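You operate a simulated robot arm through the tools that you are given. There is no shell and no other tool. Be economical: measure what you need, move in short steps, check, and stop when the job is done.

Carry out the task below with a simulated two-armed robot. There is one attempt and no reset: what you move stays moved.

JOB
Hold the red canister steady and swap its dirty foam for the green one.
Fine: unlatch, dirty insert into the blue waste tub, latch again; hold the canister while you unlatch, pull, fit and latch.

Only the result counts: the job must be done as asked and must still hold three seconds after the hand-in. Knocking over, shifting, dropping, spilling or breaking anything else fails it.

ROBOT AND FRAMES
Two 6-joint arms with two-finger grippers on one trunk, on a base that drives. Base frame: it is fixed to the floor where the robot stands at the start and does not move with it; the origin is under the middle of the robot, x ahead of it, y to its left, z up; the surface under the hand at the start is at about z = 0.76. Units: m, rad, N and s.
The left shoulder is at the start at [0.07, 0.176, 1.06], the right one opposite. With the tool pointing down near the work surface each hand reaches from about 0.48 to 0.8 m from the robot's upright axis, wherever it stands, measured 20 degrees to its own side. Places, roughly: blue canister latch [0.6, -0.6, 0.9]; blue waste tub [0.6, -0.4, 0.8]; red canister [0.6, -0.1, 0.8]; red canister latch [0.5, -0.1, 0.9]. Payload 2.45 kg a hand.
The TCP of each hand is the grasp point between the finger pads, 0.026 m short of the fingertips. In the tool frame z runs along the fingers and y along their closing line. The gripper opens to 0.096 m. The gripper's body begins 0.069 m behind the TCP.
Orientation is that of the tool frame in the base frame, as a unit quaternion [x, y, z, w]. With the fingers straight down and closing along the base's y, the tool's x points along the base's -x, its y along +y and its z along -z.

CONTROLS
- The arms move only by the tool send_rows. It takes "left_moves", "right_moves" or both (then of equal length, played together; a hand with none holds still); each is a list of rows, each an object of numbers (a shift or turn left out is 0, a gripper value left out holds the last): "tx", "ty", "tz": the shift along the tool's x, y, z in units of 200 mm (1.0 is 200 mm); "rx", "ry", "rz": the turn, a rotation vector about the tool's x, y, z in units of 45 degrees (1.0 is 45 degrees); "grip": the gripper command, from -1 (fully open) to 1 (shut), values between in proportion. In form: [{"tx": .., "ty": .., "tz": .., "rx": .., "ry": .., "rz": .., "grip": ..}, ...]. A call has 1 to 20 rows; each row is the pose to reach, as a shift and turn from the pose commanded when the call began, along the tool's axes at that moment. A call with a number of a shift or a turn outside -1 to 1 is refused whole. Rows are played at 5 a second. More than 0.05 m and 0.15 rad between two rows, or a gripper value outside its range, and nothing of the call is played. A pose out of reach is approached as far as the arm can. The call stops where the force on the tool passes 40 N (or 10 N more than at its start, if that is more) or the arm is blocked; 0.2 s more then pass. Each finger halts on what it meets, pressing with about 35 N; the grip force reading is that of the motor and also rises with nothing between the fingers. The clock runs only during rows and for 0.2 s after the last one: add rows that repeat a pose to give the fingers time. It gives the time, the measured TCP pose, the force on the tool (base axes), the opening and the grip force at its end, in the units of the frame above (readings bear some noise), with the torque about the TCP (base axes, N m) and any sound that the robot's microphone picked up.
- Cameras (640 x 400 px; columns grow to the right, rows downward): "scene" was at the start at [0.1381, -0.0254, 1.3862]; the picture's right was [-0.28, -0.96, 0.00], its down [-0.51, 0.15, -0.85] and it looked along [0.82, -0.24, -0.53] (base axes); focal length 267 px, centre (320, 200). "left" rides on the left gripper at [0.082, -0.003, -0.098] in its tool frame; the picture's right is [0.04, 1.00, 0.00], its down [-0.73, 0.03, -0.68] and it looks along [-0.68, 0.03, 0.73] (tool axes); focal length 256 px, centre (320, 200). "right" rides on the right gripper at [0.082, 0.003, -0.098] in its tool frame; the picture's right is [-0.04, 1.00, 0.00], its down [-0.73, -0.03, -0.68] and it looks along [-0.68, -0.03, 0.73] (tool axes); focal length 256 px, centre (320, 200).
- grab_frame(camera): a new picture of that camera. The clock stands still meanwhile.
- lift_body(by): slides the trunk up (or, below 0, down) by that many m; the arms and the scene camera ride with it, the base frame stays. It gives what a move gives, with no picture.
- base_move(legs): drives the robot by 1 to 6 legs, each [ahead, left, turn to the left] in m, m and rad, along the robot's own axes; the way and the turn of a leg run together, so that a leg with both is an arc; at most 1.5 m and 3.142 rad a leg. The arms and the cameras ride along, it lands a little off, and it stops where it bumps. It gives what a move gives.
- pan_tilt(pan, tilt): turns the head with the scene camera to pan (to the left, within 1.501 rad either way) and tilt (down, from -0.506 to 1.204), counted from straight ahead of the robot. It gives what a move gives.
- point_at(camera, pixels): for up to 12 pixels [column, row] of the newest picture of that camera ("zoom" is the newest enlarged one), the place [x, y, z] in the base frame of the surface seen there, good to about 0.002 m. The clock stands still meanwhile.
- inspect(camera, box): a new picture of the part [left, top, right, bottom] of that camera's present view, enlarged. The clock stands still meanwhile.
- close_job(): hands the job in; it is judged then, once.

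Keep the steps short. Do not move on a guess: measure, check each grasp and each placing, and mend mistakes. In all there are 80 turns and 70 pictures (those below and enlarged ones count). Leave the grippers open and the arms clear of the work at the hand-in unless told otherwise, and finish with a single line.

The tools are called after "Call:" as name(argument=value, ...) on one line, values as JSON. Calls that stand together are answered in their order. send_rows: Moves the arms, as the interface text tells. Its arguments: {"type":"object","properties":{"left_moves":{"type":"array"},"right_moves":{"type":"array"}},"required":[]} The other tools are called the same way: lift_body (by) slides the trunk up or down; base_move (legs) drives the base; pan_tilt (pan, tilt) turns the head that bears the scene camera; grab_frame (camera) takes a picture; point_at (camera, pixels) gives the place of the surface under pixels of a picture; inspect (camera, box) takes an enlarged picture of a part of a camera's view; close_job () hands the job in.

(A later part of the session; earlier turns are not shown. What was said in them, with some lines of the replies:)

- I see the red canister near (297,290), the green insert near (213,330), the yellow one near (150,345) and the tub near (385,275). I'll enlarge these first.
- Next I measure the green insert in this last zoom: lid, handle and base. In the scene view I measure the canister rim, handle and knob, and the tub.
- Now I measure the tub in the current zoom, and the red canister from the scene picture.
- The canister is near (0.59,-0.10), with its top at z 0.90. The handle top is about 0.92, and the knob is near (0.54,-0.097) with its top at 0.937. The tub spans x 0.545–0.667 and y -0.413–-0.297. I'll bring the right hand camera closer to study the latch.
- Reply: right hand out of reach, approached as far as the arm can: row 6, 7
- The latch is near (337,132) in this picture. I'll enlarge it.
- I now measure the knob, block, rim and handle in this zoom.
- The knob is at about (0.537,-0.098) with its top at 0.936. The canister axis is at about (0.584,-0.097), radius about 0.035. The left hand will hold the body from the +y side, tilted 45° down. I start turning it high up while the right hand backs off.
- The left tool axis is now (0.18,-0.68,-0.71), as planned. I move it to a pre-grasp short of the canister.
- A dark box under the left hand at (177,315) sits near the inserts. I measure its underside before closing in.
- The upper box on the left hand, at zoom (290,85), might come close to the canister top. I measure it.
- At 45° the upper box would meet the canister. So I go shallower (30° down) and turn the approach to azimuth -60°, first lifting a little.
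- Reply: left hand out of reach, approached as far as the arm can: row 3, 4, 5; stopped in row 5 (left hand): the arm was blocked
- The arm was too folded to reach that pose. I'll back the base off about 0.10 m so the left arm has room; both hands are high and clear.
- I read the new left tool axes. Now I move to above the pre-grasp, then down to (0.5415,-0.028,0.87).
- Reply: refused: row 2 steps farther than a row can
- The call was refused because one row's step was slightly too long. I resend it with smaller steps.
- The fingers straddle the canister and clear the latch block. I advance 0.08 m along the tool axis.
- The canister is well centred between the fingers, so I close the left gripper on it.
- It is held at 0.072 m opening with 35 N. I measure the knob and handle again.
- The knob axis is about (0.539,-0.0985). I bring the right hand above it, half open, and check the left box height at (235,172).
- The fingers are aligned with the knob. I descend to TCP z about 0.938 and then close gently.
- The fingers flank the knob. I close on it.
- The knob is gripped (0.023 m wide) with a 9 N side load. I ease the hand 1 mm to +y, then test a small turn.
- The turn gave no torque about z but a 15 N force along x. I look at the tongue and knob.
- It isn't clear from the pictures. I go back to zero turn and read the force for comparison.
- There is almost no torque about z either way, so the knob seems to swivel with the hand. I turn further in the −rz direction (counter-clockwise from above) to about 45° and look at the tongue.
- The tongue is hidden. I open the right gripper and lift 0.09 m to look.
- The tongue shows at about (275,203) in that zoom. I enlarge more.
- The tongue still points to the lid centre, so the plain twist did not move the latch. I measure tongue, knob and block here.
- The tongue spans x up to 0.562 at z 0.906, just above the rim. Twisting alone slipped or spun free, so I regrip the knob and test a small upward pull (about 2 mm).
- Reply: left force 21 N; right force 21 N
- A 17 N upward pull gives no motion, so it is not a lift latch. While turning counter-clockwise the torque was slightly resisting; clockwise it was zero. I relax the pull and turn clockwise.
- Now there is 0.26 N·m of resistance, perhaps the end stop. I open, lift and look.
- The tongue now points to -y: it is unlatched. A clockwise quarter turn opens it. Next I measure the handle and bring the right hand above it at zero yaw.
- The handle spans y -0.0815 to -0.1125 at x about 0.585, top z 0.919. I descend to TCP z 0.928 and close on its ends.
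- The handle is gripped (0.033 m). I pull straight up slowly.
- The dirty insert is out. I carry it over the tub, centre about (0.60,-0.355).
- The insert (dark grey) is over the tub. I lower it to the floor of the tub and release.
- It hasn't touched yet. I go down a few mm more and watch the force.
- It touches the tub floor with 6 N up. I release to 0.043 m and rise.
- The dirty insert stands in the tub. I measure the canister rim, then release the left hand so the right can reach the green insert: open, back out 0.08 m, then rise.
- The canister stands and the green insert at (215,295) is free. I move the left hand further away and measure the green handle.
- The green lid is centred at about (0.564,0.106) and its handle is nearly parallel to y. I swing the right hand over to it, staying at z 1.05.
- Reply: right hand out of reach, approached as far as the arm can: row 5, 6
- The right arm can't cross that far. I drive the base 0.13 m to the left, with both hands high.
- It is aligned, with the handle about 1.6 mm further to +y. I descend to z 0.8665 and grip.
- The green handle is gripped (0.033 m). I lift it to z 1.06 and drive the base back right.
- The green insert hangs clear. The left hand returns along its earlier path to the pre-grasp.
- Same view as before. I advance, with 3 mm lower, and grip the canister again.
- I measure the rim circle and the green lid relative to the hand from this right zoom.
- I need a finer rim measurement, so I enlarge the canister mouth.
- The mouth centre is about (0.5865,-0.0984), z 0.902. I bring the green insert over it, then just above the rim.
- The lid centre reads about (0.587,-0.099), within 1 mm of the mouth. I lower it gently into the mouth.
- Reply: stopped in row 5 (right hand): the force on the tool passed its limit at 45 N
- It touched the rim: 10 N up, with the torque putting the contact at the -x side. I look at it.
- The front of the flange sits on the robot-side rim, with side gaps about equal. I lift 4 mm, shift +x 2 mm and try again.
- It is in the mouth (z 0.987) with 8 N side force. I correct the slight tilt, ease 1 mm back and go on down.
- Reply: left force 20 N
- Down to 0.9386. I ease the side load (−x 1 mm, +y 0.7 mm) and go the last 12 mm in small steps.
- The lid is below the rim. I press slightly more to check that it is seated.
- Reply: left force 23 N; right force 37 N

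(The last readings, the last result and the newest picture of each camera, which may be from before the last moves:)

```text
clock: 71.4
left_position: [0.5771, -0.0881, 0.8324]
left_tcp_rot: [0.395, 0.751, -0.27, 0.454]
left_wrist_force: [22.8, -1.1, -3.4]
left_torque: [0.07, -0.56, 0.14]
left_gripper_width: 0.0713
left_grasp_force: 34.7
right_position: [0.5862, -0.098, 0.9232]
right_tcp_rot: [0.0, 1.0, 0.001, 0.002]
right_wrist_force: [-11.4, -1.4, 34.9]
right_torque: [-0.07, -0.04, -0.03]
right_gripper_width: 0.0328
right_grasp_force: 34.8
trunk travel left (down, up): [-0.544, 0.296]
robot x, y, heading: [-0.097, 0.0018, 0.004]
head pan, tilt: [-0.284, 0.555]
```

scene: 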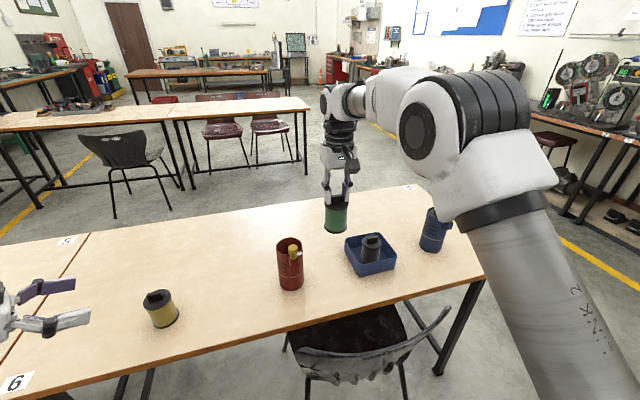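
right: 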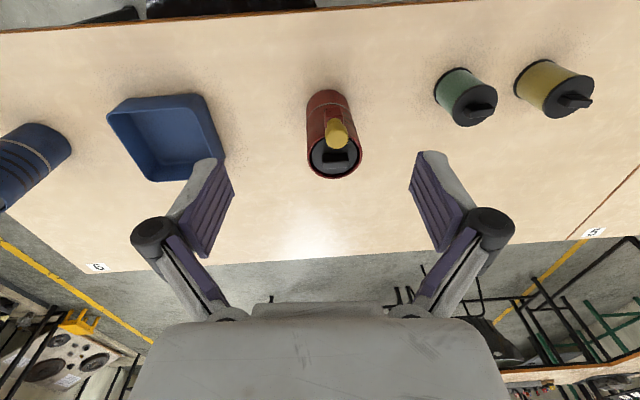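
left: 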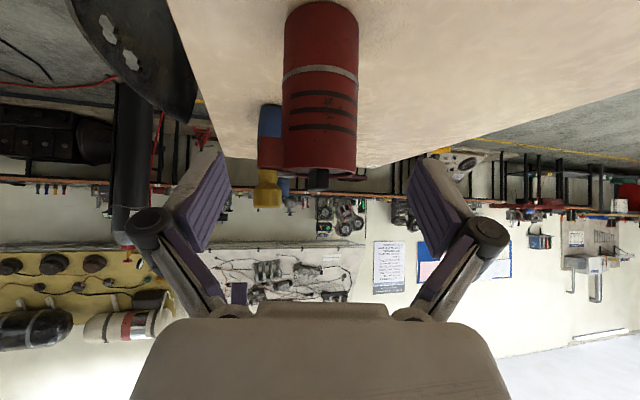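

It is seated firmly (35 N at z 0.923). I measure the knob again, then release the handle and rise.

Call:
point_at(camera="zoom", pixels=[[352, 198], [306, 225], [397, 225], [350, 240], [350, 285], [355, 325], [420, 290], [435, 275]])

Call:
send_rows(right_moves=[{"tz": -0.01}, {"tz": -0.01, "grip": 0.5}, {"tz": -0.01, "grip": 0.1}, {"tz": -0.01, "grip": 0.1}, {"tz": -0.15}, {"tz": -0.3}, {"tz": -0.45}, {"tz": -0.52}])

Call:
inspect(camera="scene", box=[265, 225, 315, 275])

```text
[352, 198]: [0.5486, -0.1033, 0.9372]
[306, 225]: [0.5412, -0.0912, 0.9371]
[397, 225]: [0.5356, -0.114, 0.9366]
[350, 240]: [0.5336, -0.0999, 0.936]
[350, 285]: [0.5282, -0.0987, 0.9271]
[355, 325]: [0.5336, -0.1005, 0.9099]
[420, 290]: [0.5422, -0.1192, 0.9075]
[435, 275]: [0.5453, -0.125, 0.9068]
```

```text
clock: 73.2
left_position: [0.5778, -0.0873, 0.8327]
left_tcp_rot: [0.395, 0.752, -0.27, 0.454]
left_wrist_force: [-3.2, 0.9, 10.3]
left_torque: [0.14, -0.28, 0.03]
left_gripper_width: 0.0712
left_grasp_force: 34.9
right_position: [0.5861, -0.0988, 1.0265]
right_tcp_rot: [-0.001, 1.0, 0.002, 0.0]
right_wrist_force: [-0.1, 0.3, 0.5]
right_torque: [-0.01, -0.02, -0.02]
right_gripper_width: 0.0431
right_grasp_force: 0.1
trunk travel left (down, up): [-0.544, 0.296]
robot x, y, heading: [-0.1024, 0.0021, -0.004]
head pan, tilt: [-0.284, 0.555]
```

```text
8.00 times, centred on (290, 250) of scene
```

zoom: 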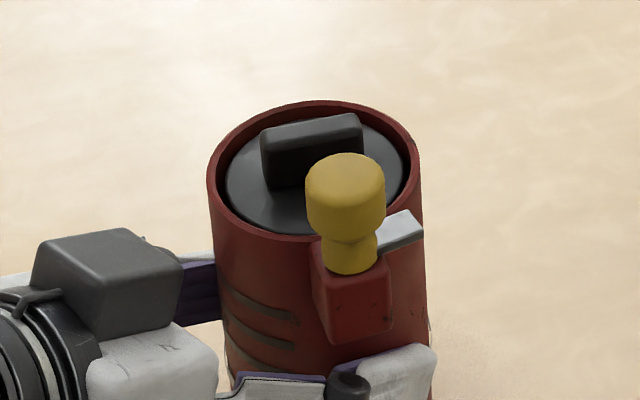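

The insert sits recessed like the old one. Now I go above the knob, about (0.539,-0.101), with the hand turned 43° clockwise, ready to turn it back.

Call:
send_rows(right_moves=[{"tx": 0.04, "rz": 0.16}, {"tx": 0.08, "rz": 0.32}, {"tx": 0.12, "rz": 0.48}, {"tx": 0.16, "rz": 0.64}, {"tx": 0.2, "ty": -0.01, "rz": 0.8}, {"tx": 0.235, "ty": -0.011, "rz": 0.96}, {"tx": 0.235, "ty": -0.011, "rz": 0.96}])

Call:
inspect(camera="right", box=[220, 40, 420, 200])

```text
clock: 74.8
left_position: [0.5783, -0.0875, 0.832]
left_tcp_rot: [0.395, 0.752, -0.27, 0.454]
left_wrist_force: [-1.5, -0.1, 10.2]
left_torque: [0.03, -0.34, -0.02]
left_gripper_width: 0.0714
left_grasp_force: 34.9
right_position: [0.5388, -0.0998, 1.0254]
right_tcp_rot: [0.368, 0.93, 0.001, 0.0]
right_wrist_force: [-0.4, -0.3, 0.9]
right_torque: [0.01, 0.03, -0.02]
right_gripper_width: 0.0432
right_grasp_force: 0.0
trunk travel left (down, up): [-0.544, 0.296]
robot x, y, heading: [-0.0998, 0.0019, 0.002]
head pan, tilt: [-0.284, 0.555]
```

```text
2.50 times, centred on (320, 120) of right
```

zoom: 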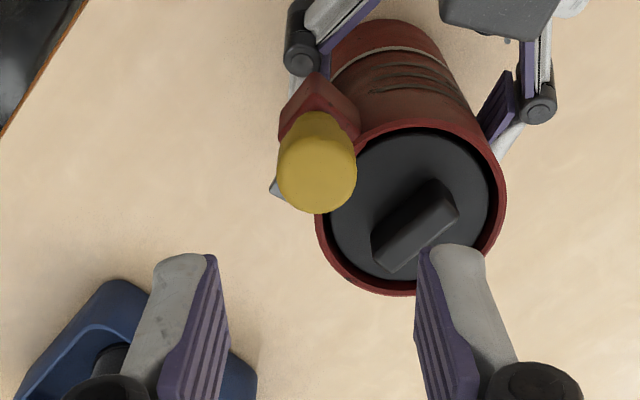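

The knob is centred between the fingers. I descend, close and turn counter-clockwise by 43°.

Call:
send_rows(right_moves=[{"tz": 0.15}, {"tz": 0.3}, {"tz": 0.38}, {"tz": 0.4375}, {"tz": 0.4375, "grip": 0.5}, {"tz": 0.4375, "grip": 1.0}, {"tz": 0.4375, "grip": 1.0}, {"tz": 0.4375, "rz": -0.16}, {"tz": 0.4375, "rz": -0.32}, {"tz": 0.4375, "rz": -0.48}, {"tz": 0.4375, "rz": -0.64}, {"tz": 0.4375, "rz": -0.8}, {"tz": 0.4375, "rz": -0.96}, {"tz": 0.4375, "rz": -0.96}])

Call:
send_rows(right_moves=[{"rz": -0.16}, {"rz": -0.32}, {"rz": -0.48}, {"rz": -0.64}, {"rz": -0.8}, {"rz": -0.96}, {"rz": -0.96}])

```text
clock: 77.8
left_position: [0.5784, -0.0869, 0.832]
left_tcp_rot: [0.394, 0.752, -0.269, 0.455]
left_wrist_force: [22.4, 11.0, -0.1]
left_torque: [-0.41, -0.64, -0.26]
left_gripper_width: 0.0717
left_grasp_force: 35.2
right_position: [0.5395, -0.1002, 0.9391]
right_tcp_rot: [-0.002, 1.0, 0.0, -0.001]
right_wrist_force: [-14.5, -11.7, 17.3]
right_torque: [-0.35, 0.44, -0.01]
right_gripper_width: 0.0233
right_grasp_force: 35.3
trunk travel left (down, up): [-0.544, 0.296]
robot x, y, heading: [-0.1019, 0.0013, -0.001]
head pan, tilt: [-0.284, 0.555]
```

```text
clock: 79.4
left_position: [0.5775, -0.088, 0.8329]
left_tcp_rot: [0.396, 0.751, -0.271, 0.454]
left_wrist_force: [3.4, 11.2, 8.0]
left_torque: [0.19, -0.74, -0.01]
left_gripper_width: 0.0712
left_grasp_force: 35.2
right_position: [0.5391, -0.1003, 0.9376]
right_tcp_rot: [-0.37, 0.929, 0.0, 0.001]
right_wrist_force: [0.0, -4.5, 6.4]
right_torque: [0.02, -0.1, 0.02]
right_gripper_width: 0.0228
right_grasp_force: 35.6
trunk travel left (down, up): [-0.544, 0.296]
robot x, y, heading: [-0.0942, 0.0007, 0.002]
head pan, tilt: [-0.284, 0.555]
```

About 86° turned. I add 10° more to be sure it reaches the closed stop, then open, lift and look.

Call:
send_rows(right_moves=[{"rz": -0.12}, {"rz": -0.24}, {"rz": -0.24}])

Call:
send_rows(right_moves=[{"grip": 0.5}, {"grip": 0.1}, {"grip": 0.1}, {"tz": -0.15}, {"tz": -0.3}, {"tz": -0.45}, {"tz": -0.45}])

Call:
inspect(camera="right", box=[265, 60, 375, 140])

Call:
inspect(camera="scene", box=[265, 225, 315, 275])

```text
clock: 80.2
left_position: [0.5776, -0.0875, 0.8324]
left_tcp_rot: [0.395, 0.752, -0.271, 0.454]
left_wrist_force: [-1.1, -2.1, 9.7]
left_torque: [0.54, -0.09, 0.57]
left_gripper_width: 0.0713
left_grasp_force: 34.9
right_position: [0.539, -0.0997, 0.9376]
right_tcp_rot: [-0.454, 0.891, 0.002, 0.0]
right_wrist_force: [-0.8, 4.3, -0.8]
right_torque: [0.3, -0.01, -0.29]
right_gripper_width: 0.0228
right_grasp_force: 34.8
trunk travel left (down, up): [-0.544, 0.296]
robot x, y, heading: [-0.0978, 0.0028, 0.002]
head pan, tilt: [-0.284, 0.555]
```

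```text
clock: 81.8
left_position: [0.5768, -0.0868, 0.8306]
left_tcp_rot: [0.395, 0.752, -0.27, 0.454]
left_wrist_force: [-2.1, -1.1, 7.2]
left_torque: [-0.03, -0.2, -0.03]
left_gripper_width: 0.0712
left_grasp_force: 34.4
right_position: [0.5385, -0.1019, 1.0274]
right_tcp_rot: [-0.454, 0.891, 0.002, 0.001]
right_wrist_force: [0.6, -0.1, 0.1]
right_torque: [0.02, -0.01, 0.01]
right_gripper_width: 0.0433
right_grasp_force: 0.0
trunk travel left (down, up): [-0.544, 0.296]
robot x, y, heading: [-0.1012, -0.0008, 0.002]
head pan, tilt: [-0.284, 0.555]
```

```text
5.00 times, centred on (320, 100) of right
```

zoom: 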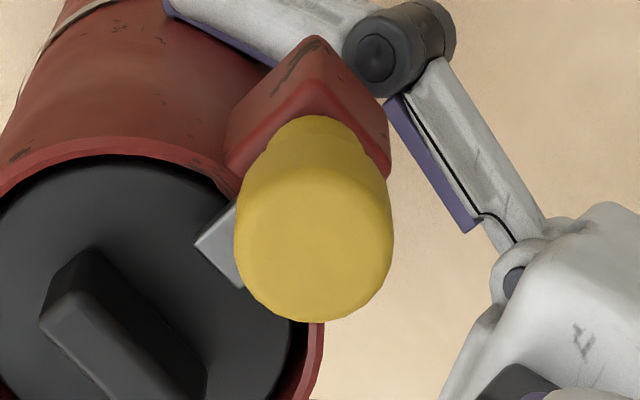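

```text
8.00 times, centred on (290, 250) of scene
```

zoom: 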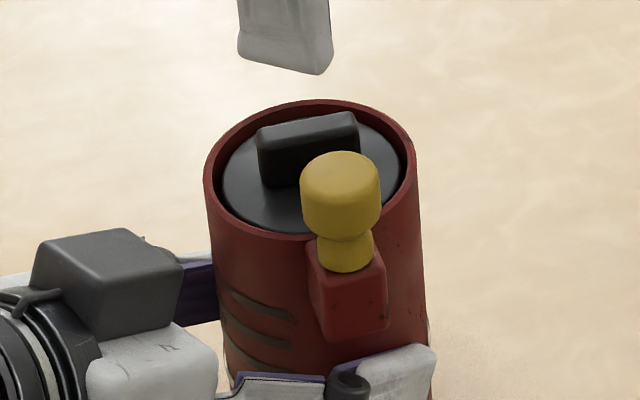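

The tongue is back over the lid, having hit the closed stop at 0.29 N·m. I check the lid and tongue positions, then move the right hand away and up.

Call:
inspect(camera="right", box=[265, 60, 375, 140])

Call:
point_at(camera="zoom", pixels=[[200, 243], [225, 235], [235, 275], [60, 230], [180, 230], [310, 260], [320, 340]])

Call:
send_rows(right_moves=[{"tz": -0.1}, {"tx": 0.1, "ty": -0.1, "tz": -0.15}, {"tx": 0.2, "ty": -0.2, "tz": -0.2}, {"tx": 0.3, "ty": -0.3, "tz": -0.25, "grip": -0.5}, {"tx": 0.4, "ty": -0.4, "tz": -0.25, "grip": -1.0}, {"tx": 0.5, "ty": -0.5, "tz": -0.25, "grip": -1.0}])

```text
5.00 times, centred on (320, 100) of right
```

zoom: 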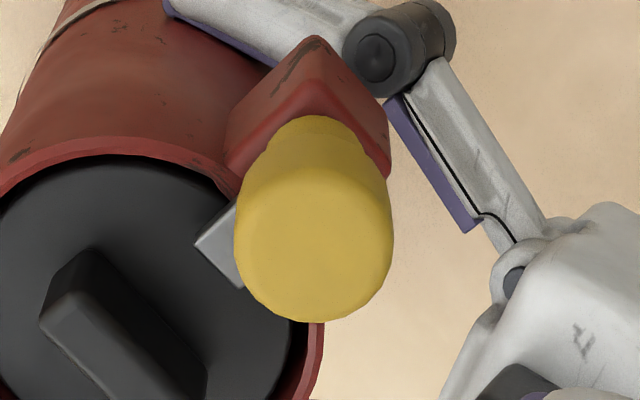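

```text
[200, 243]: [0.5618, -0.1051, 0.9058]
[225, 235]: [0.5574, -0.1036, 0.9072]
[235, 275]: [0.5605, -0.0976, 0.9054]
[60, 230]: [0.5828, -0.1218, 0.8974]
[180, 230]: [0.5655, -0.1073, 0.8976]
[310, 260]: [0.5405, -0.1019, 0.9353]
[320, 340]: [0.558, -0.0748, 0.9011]
```

```text
clock: 83.2
left_position: [0.5779, -0.0877, 0.8311]
left_tcp_rot: [0.395, 0.752, -0.27, 0.454]
left_wrist_force: [-0.4, 0.7, 5.6]
left_torque: [0.17, -0.28, 0.08]
left_gripper_width: 0.0714
left_grasp_force: 35.1
right_position: [0.5633, -0.242, 1.076]
right_tcp_rot: [-0.455, 0.891, 0.002, 0.0]
right_wrist_force: [-0.4, -0.2, 0.2]
right_torque: [0.0, -0.01, -0.02]
right_gripper_width: 0.0961
right_grasp_force: 0.0
trunk travel left (down, up): [-0.544, 0.296]
robot x, y, heading: [-0.0986, -0.0006, -0.002]
head pan, tilt: [-0.284, 0.555]
```

The lid height (0.8975) and the tongue end (0.562,-0.105,0.906) match the starting state. I release the left hand and back it out.

Call:
send_rows(left_moves=[{"grip": 0.0}, {"grip": -0.5}, {"grip": -1.0}, {"grip": -1.0}, {"tz": -0.1}, {"tz": -0.25}, {"tz": -0.4}, {"tx": -0.15, "ty": -0.008, "tz": -0.47}, {"tx": -0.3, "ty": -0.016, "tz": -0.55}, {"tx": -0.449, "ty": -0.024, "tz": -0.62}])

Call:
send_rows(left_moves=[{"tx": 0.07, "ty": 0.11, "tz": -0.15}, {"tx": 0.14, "ty": 0.22, "tz": -0.31}, {"tx": 0.21, "ty": 0.33, "tz": -0.46}, {"tx": 0.28, "ty": 0.44, "tz": -0.62}, {"tx": 0.347, "ty": 0.541, "tz": -0.767}, {"tx": 0.347, "ty": 0.541, "tz": -0.767}])

Call:
grab_frame(camera="scene")

Call:
inspect(camera="scene", box=[250, 210, 410, 310])

```text
clock: 85.4
left_position: [0.5416, -0.024, 0.9654]
left_tcp_rot: [0.392, 0.753, -0.272, 0.453]
left_wrist_force: [0.3, 0.4, -0.4]
left_torque: [0.02, -0.01, 0.0]
left_gripper_width: 0.0956
left_grasp_force: 0.1
right_position: [0.5631, -0.241, 1.0763]
right_tcp_rot: [-0.455, 0.891, 0.001, 0.0]
right_wrist_force: [0.0, 0.4, 0.3]
right_torque: [-0.03, -0.05, 0.01]
right_gripper_width: 0.0963
right_grasp_force: 0.1
trunk travel left (down, up): [-0.544, 0.296]
robot x, y, heading: [-0.101, -0.0016, -0.001]
head pan, tilt: [-0.284, 0.555]
```

```text
clock: 86.8
left_position: [0.5411, 0.1724, 0.9666]
left_tcp_rot: [0.397, 0.751, -0.271, 0.453]
left_wrist_force: [0.5, -0.1, 0.2]
left_torque: [0.0, 0.0, -0.03]
left_gripper_width: 0.0959
left_grasp_force: 0.0
right_position: [0.5653, -0.2425, 1.0741]
right_tcp_rot: [-0.455, 0.89, 0.002, 0.0]
right_wrist_force: [-0.3, -0.2, -0.3]
right_torque: [0.03, 0.0, -0.01]
right_gripper_width: 0.096
right_grasp_force: 0.0
trunk travel left (down, up): [-0.544, 0.296]
robot x, y, heading: [-0.1006, 0.0015, 0.001]
head pan, tilt: [-0.284, 0.555]
```

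```text
14 pictures are left
```

scene: 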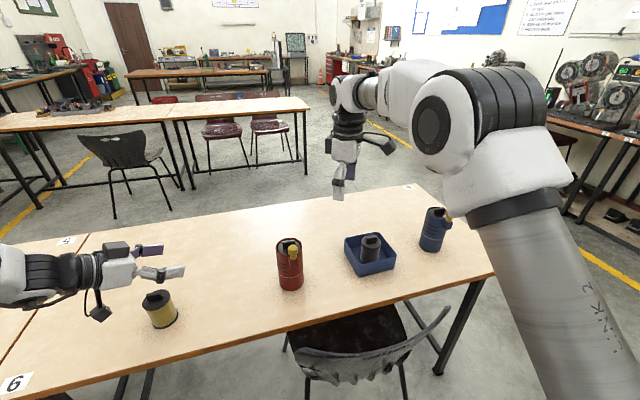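

```text
4.00 times, centred on (330, 260) of scene
```

zoom: 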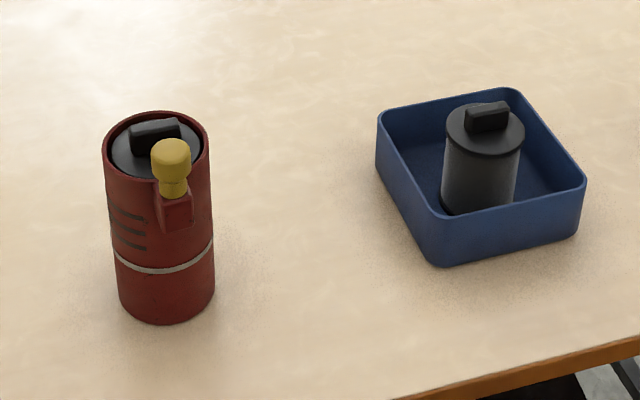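

The canister is upright and latched, with the green insert inside. The dirty insert is in the tub, and both hands are open and clear, so I hand in the job.

Call:
close_job()

```text
The job is handed in.
```

The green insert is fitted and latched in the red canister, the dirty one is in the blue waste tub, and the job is handed in.
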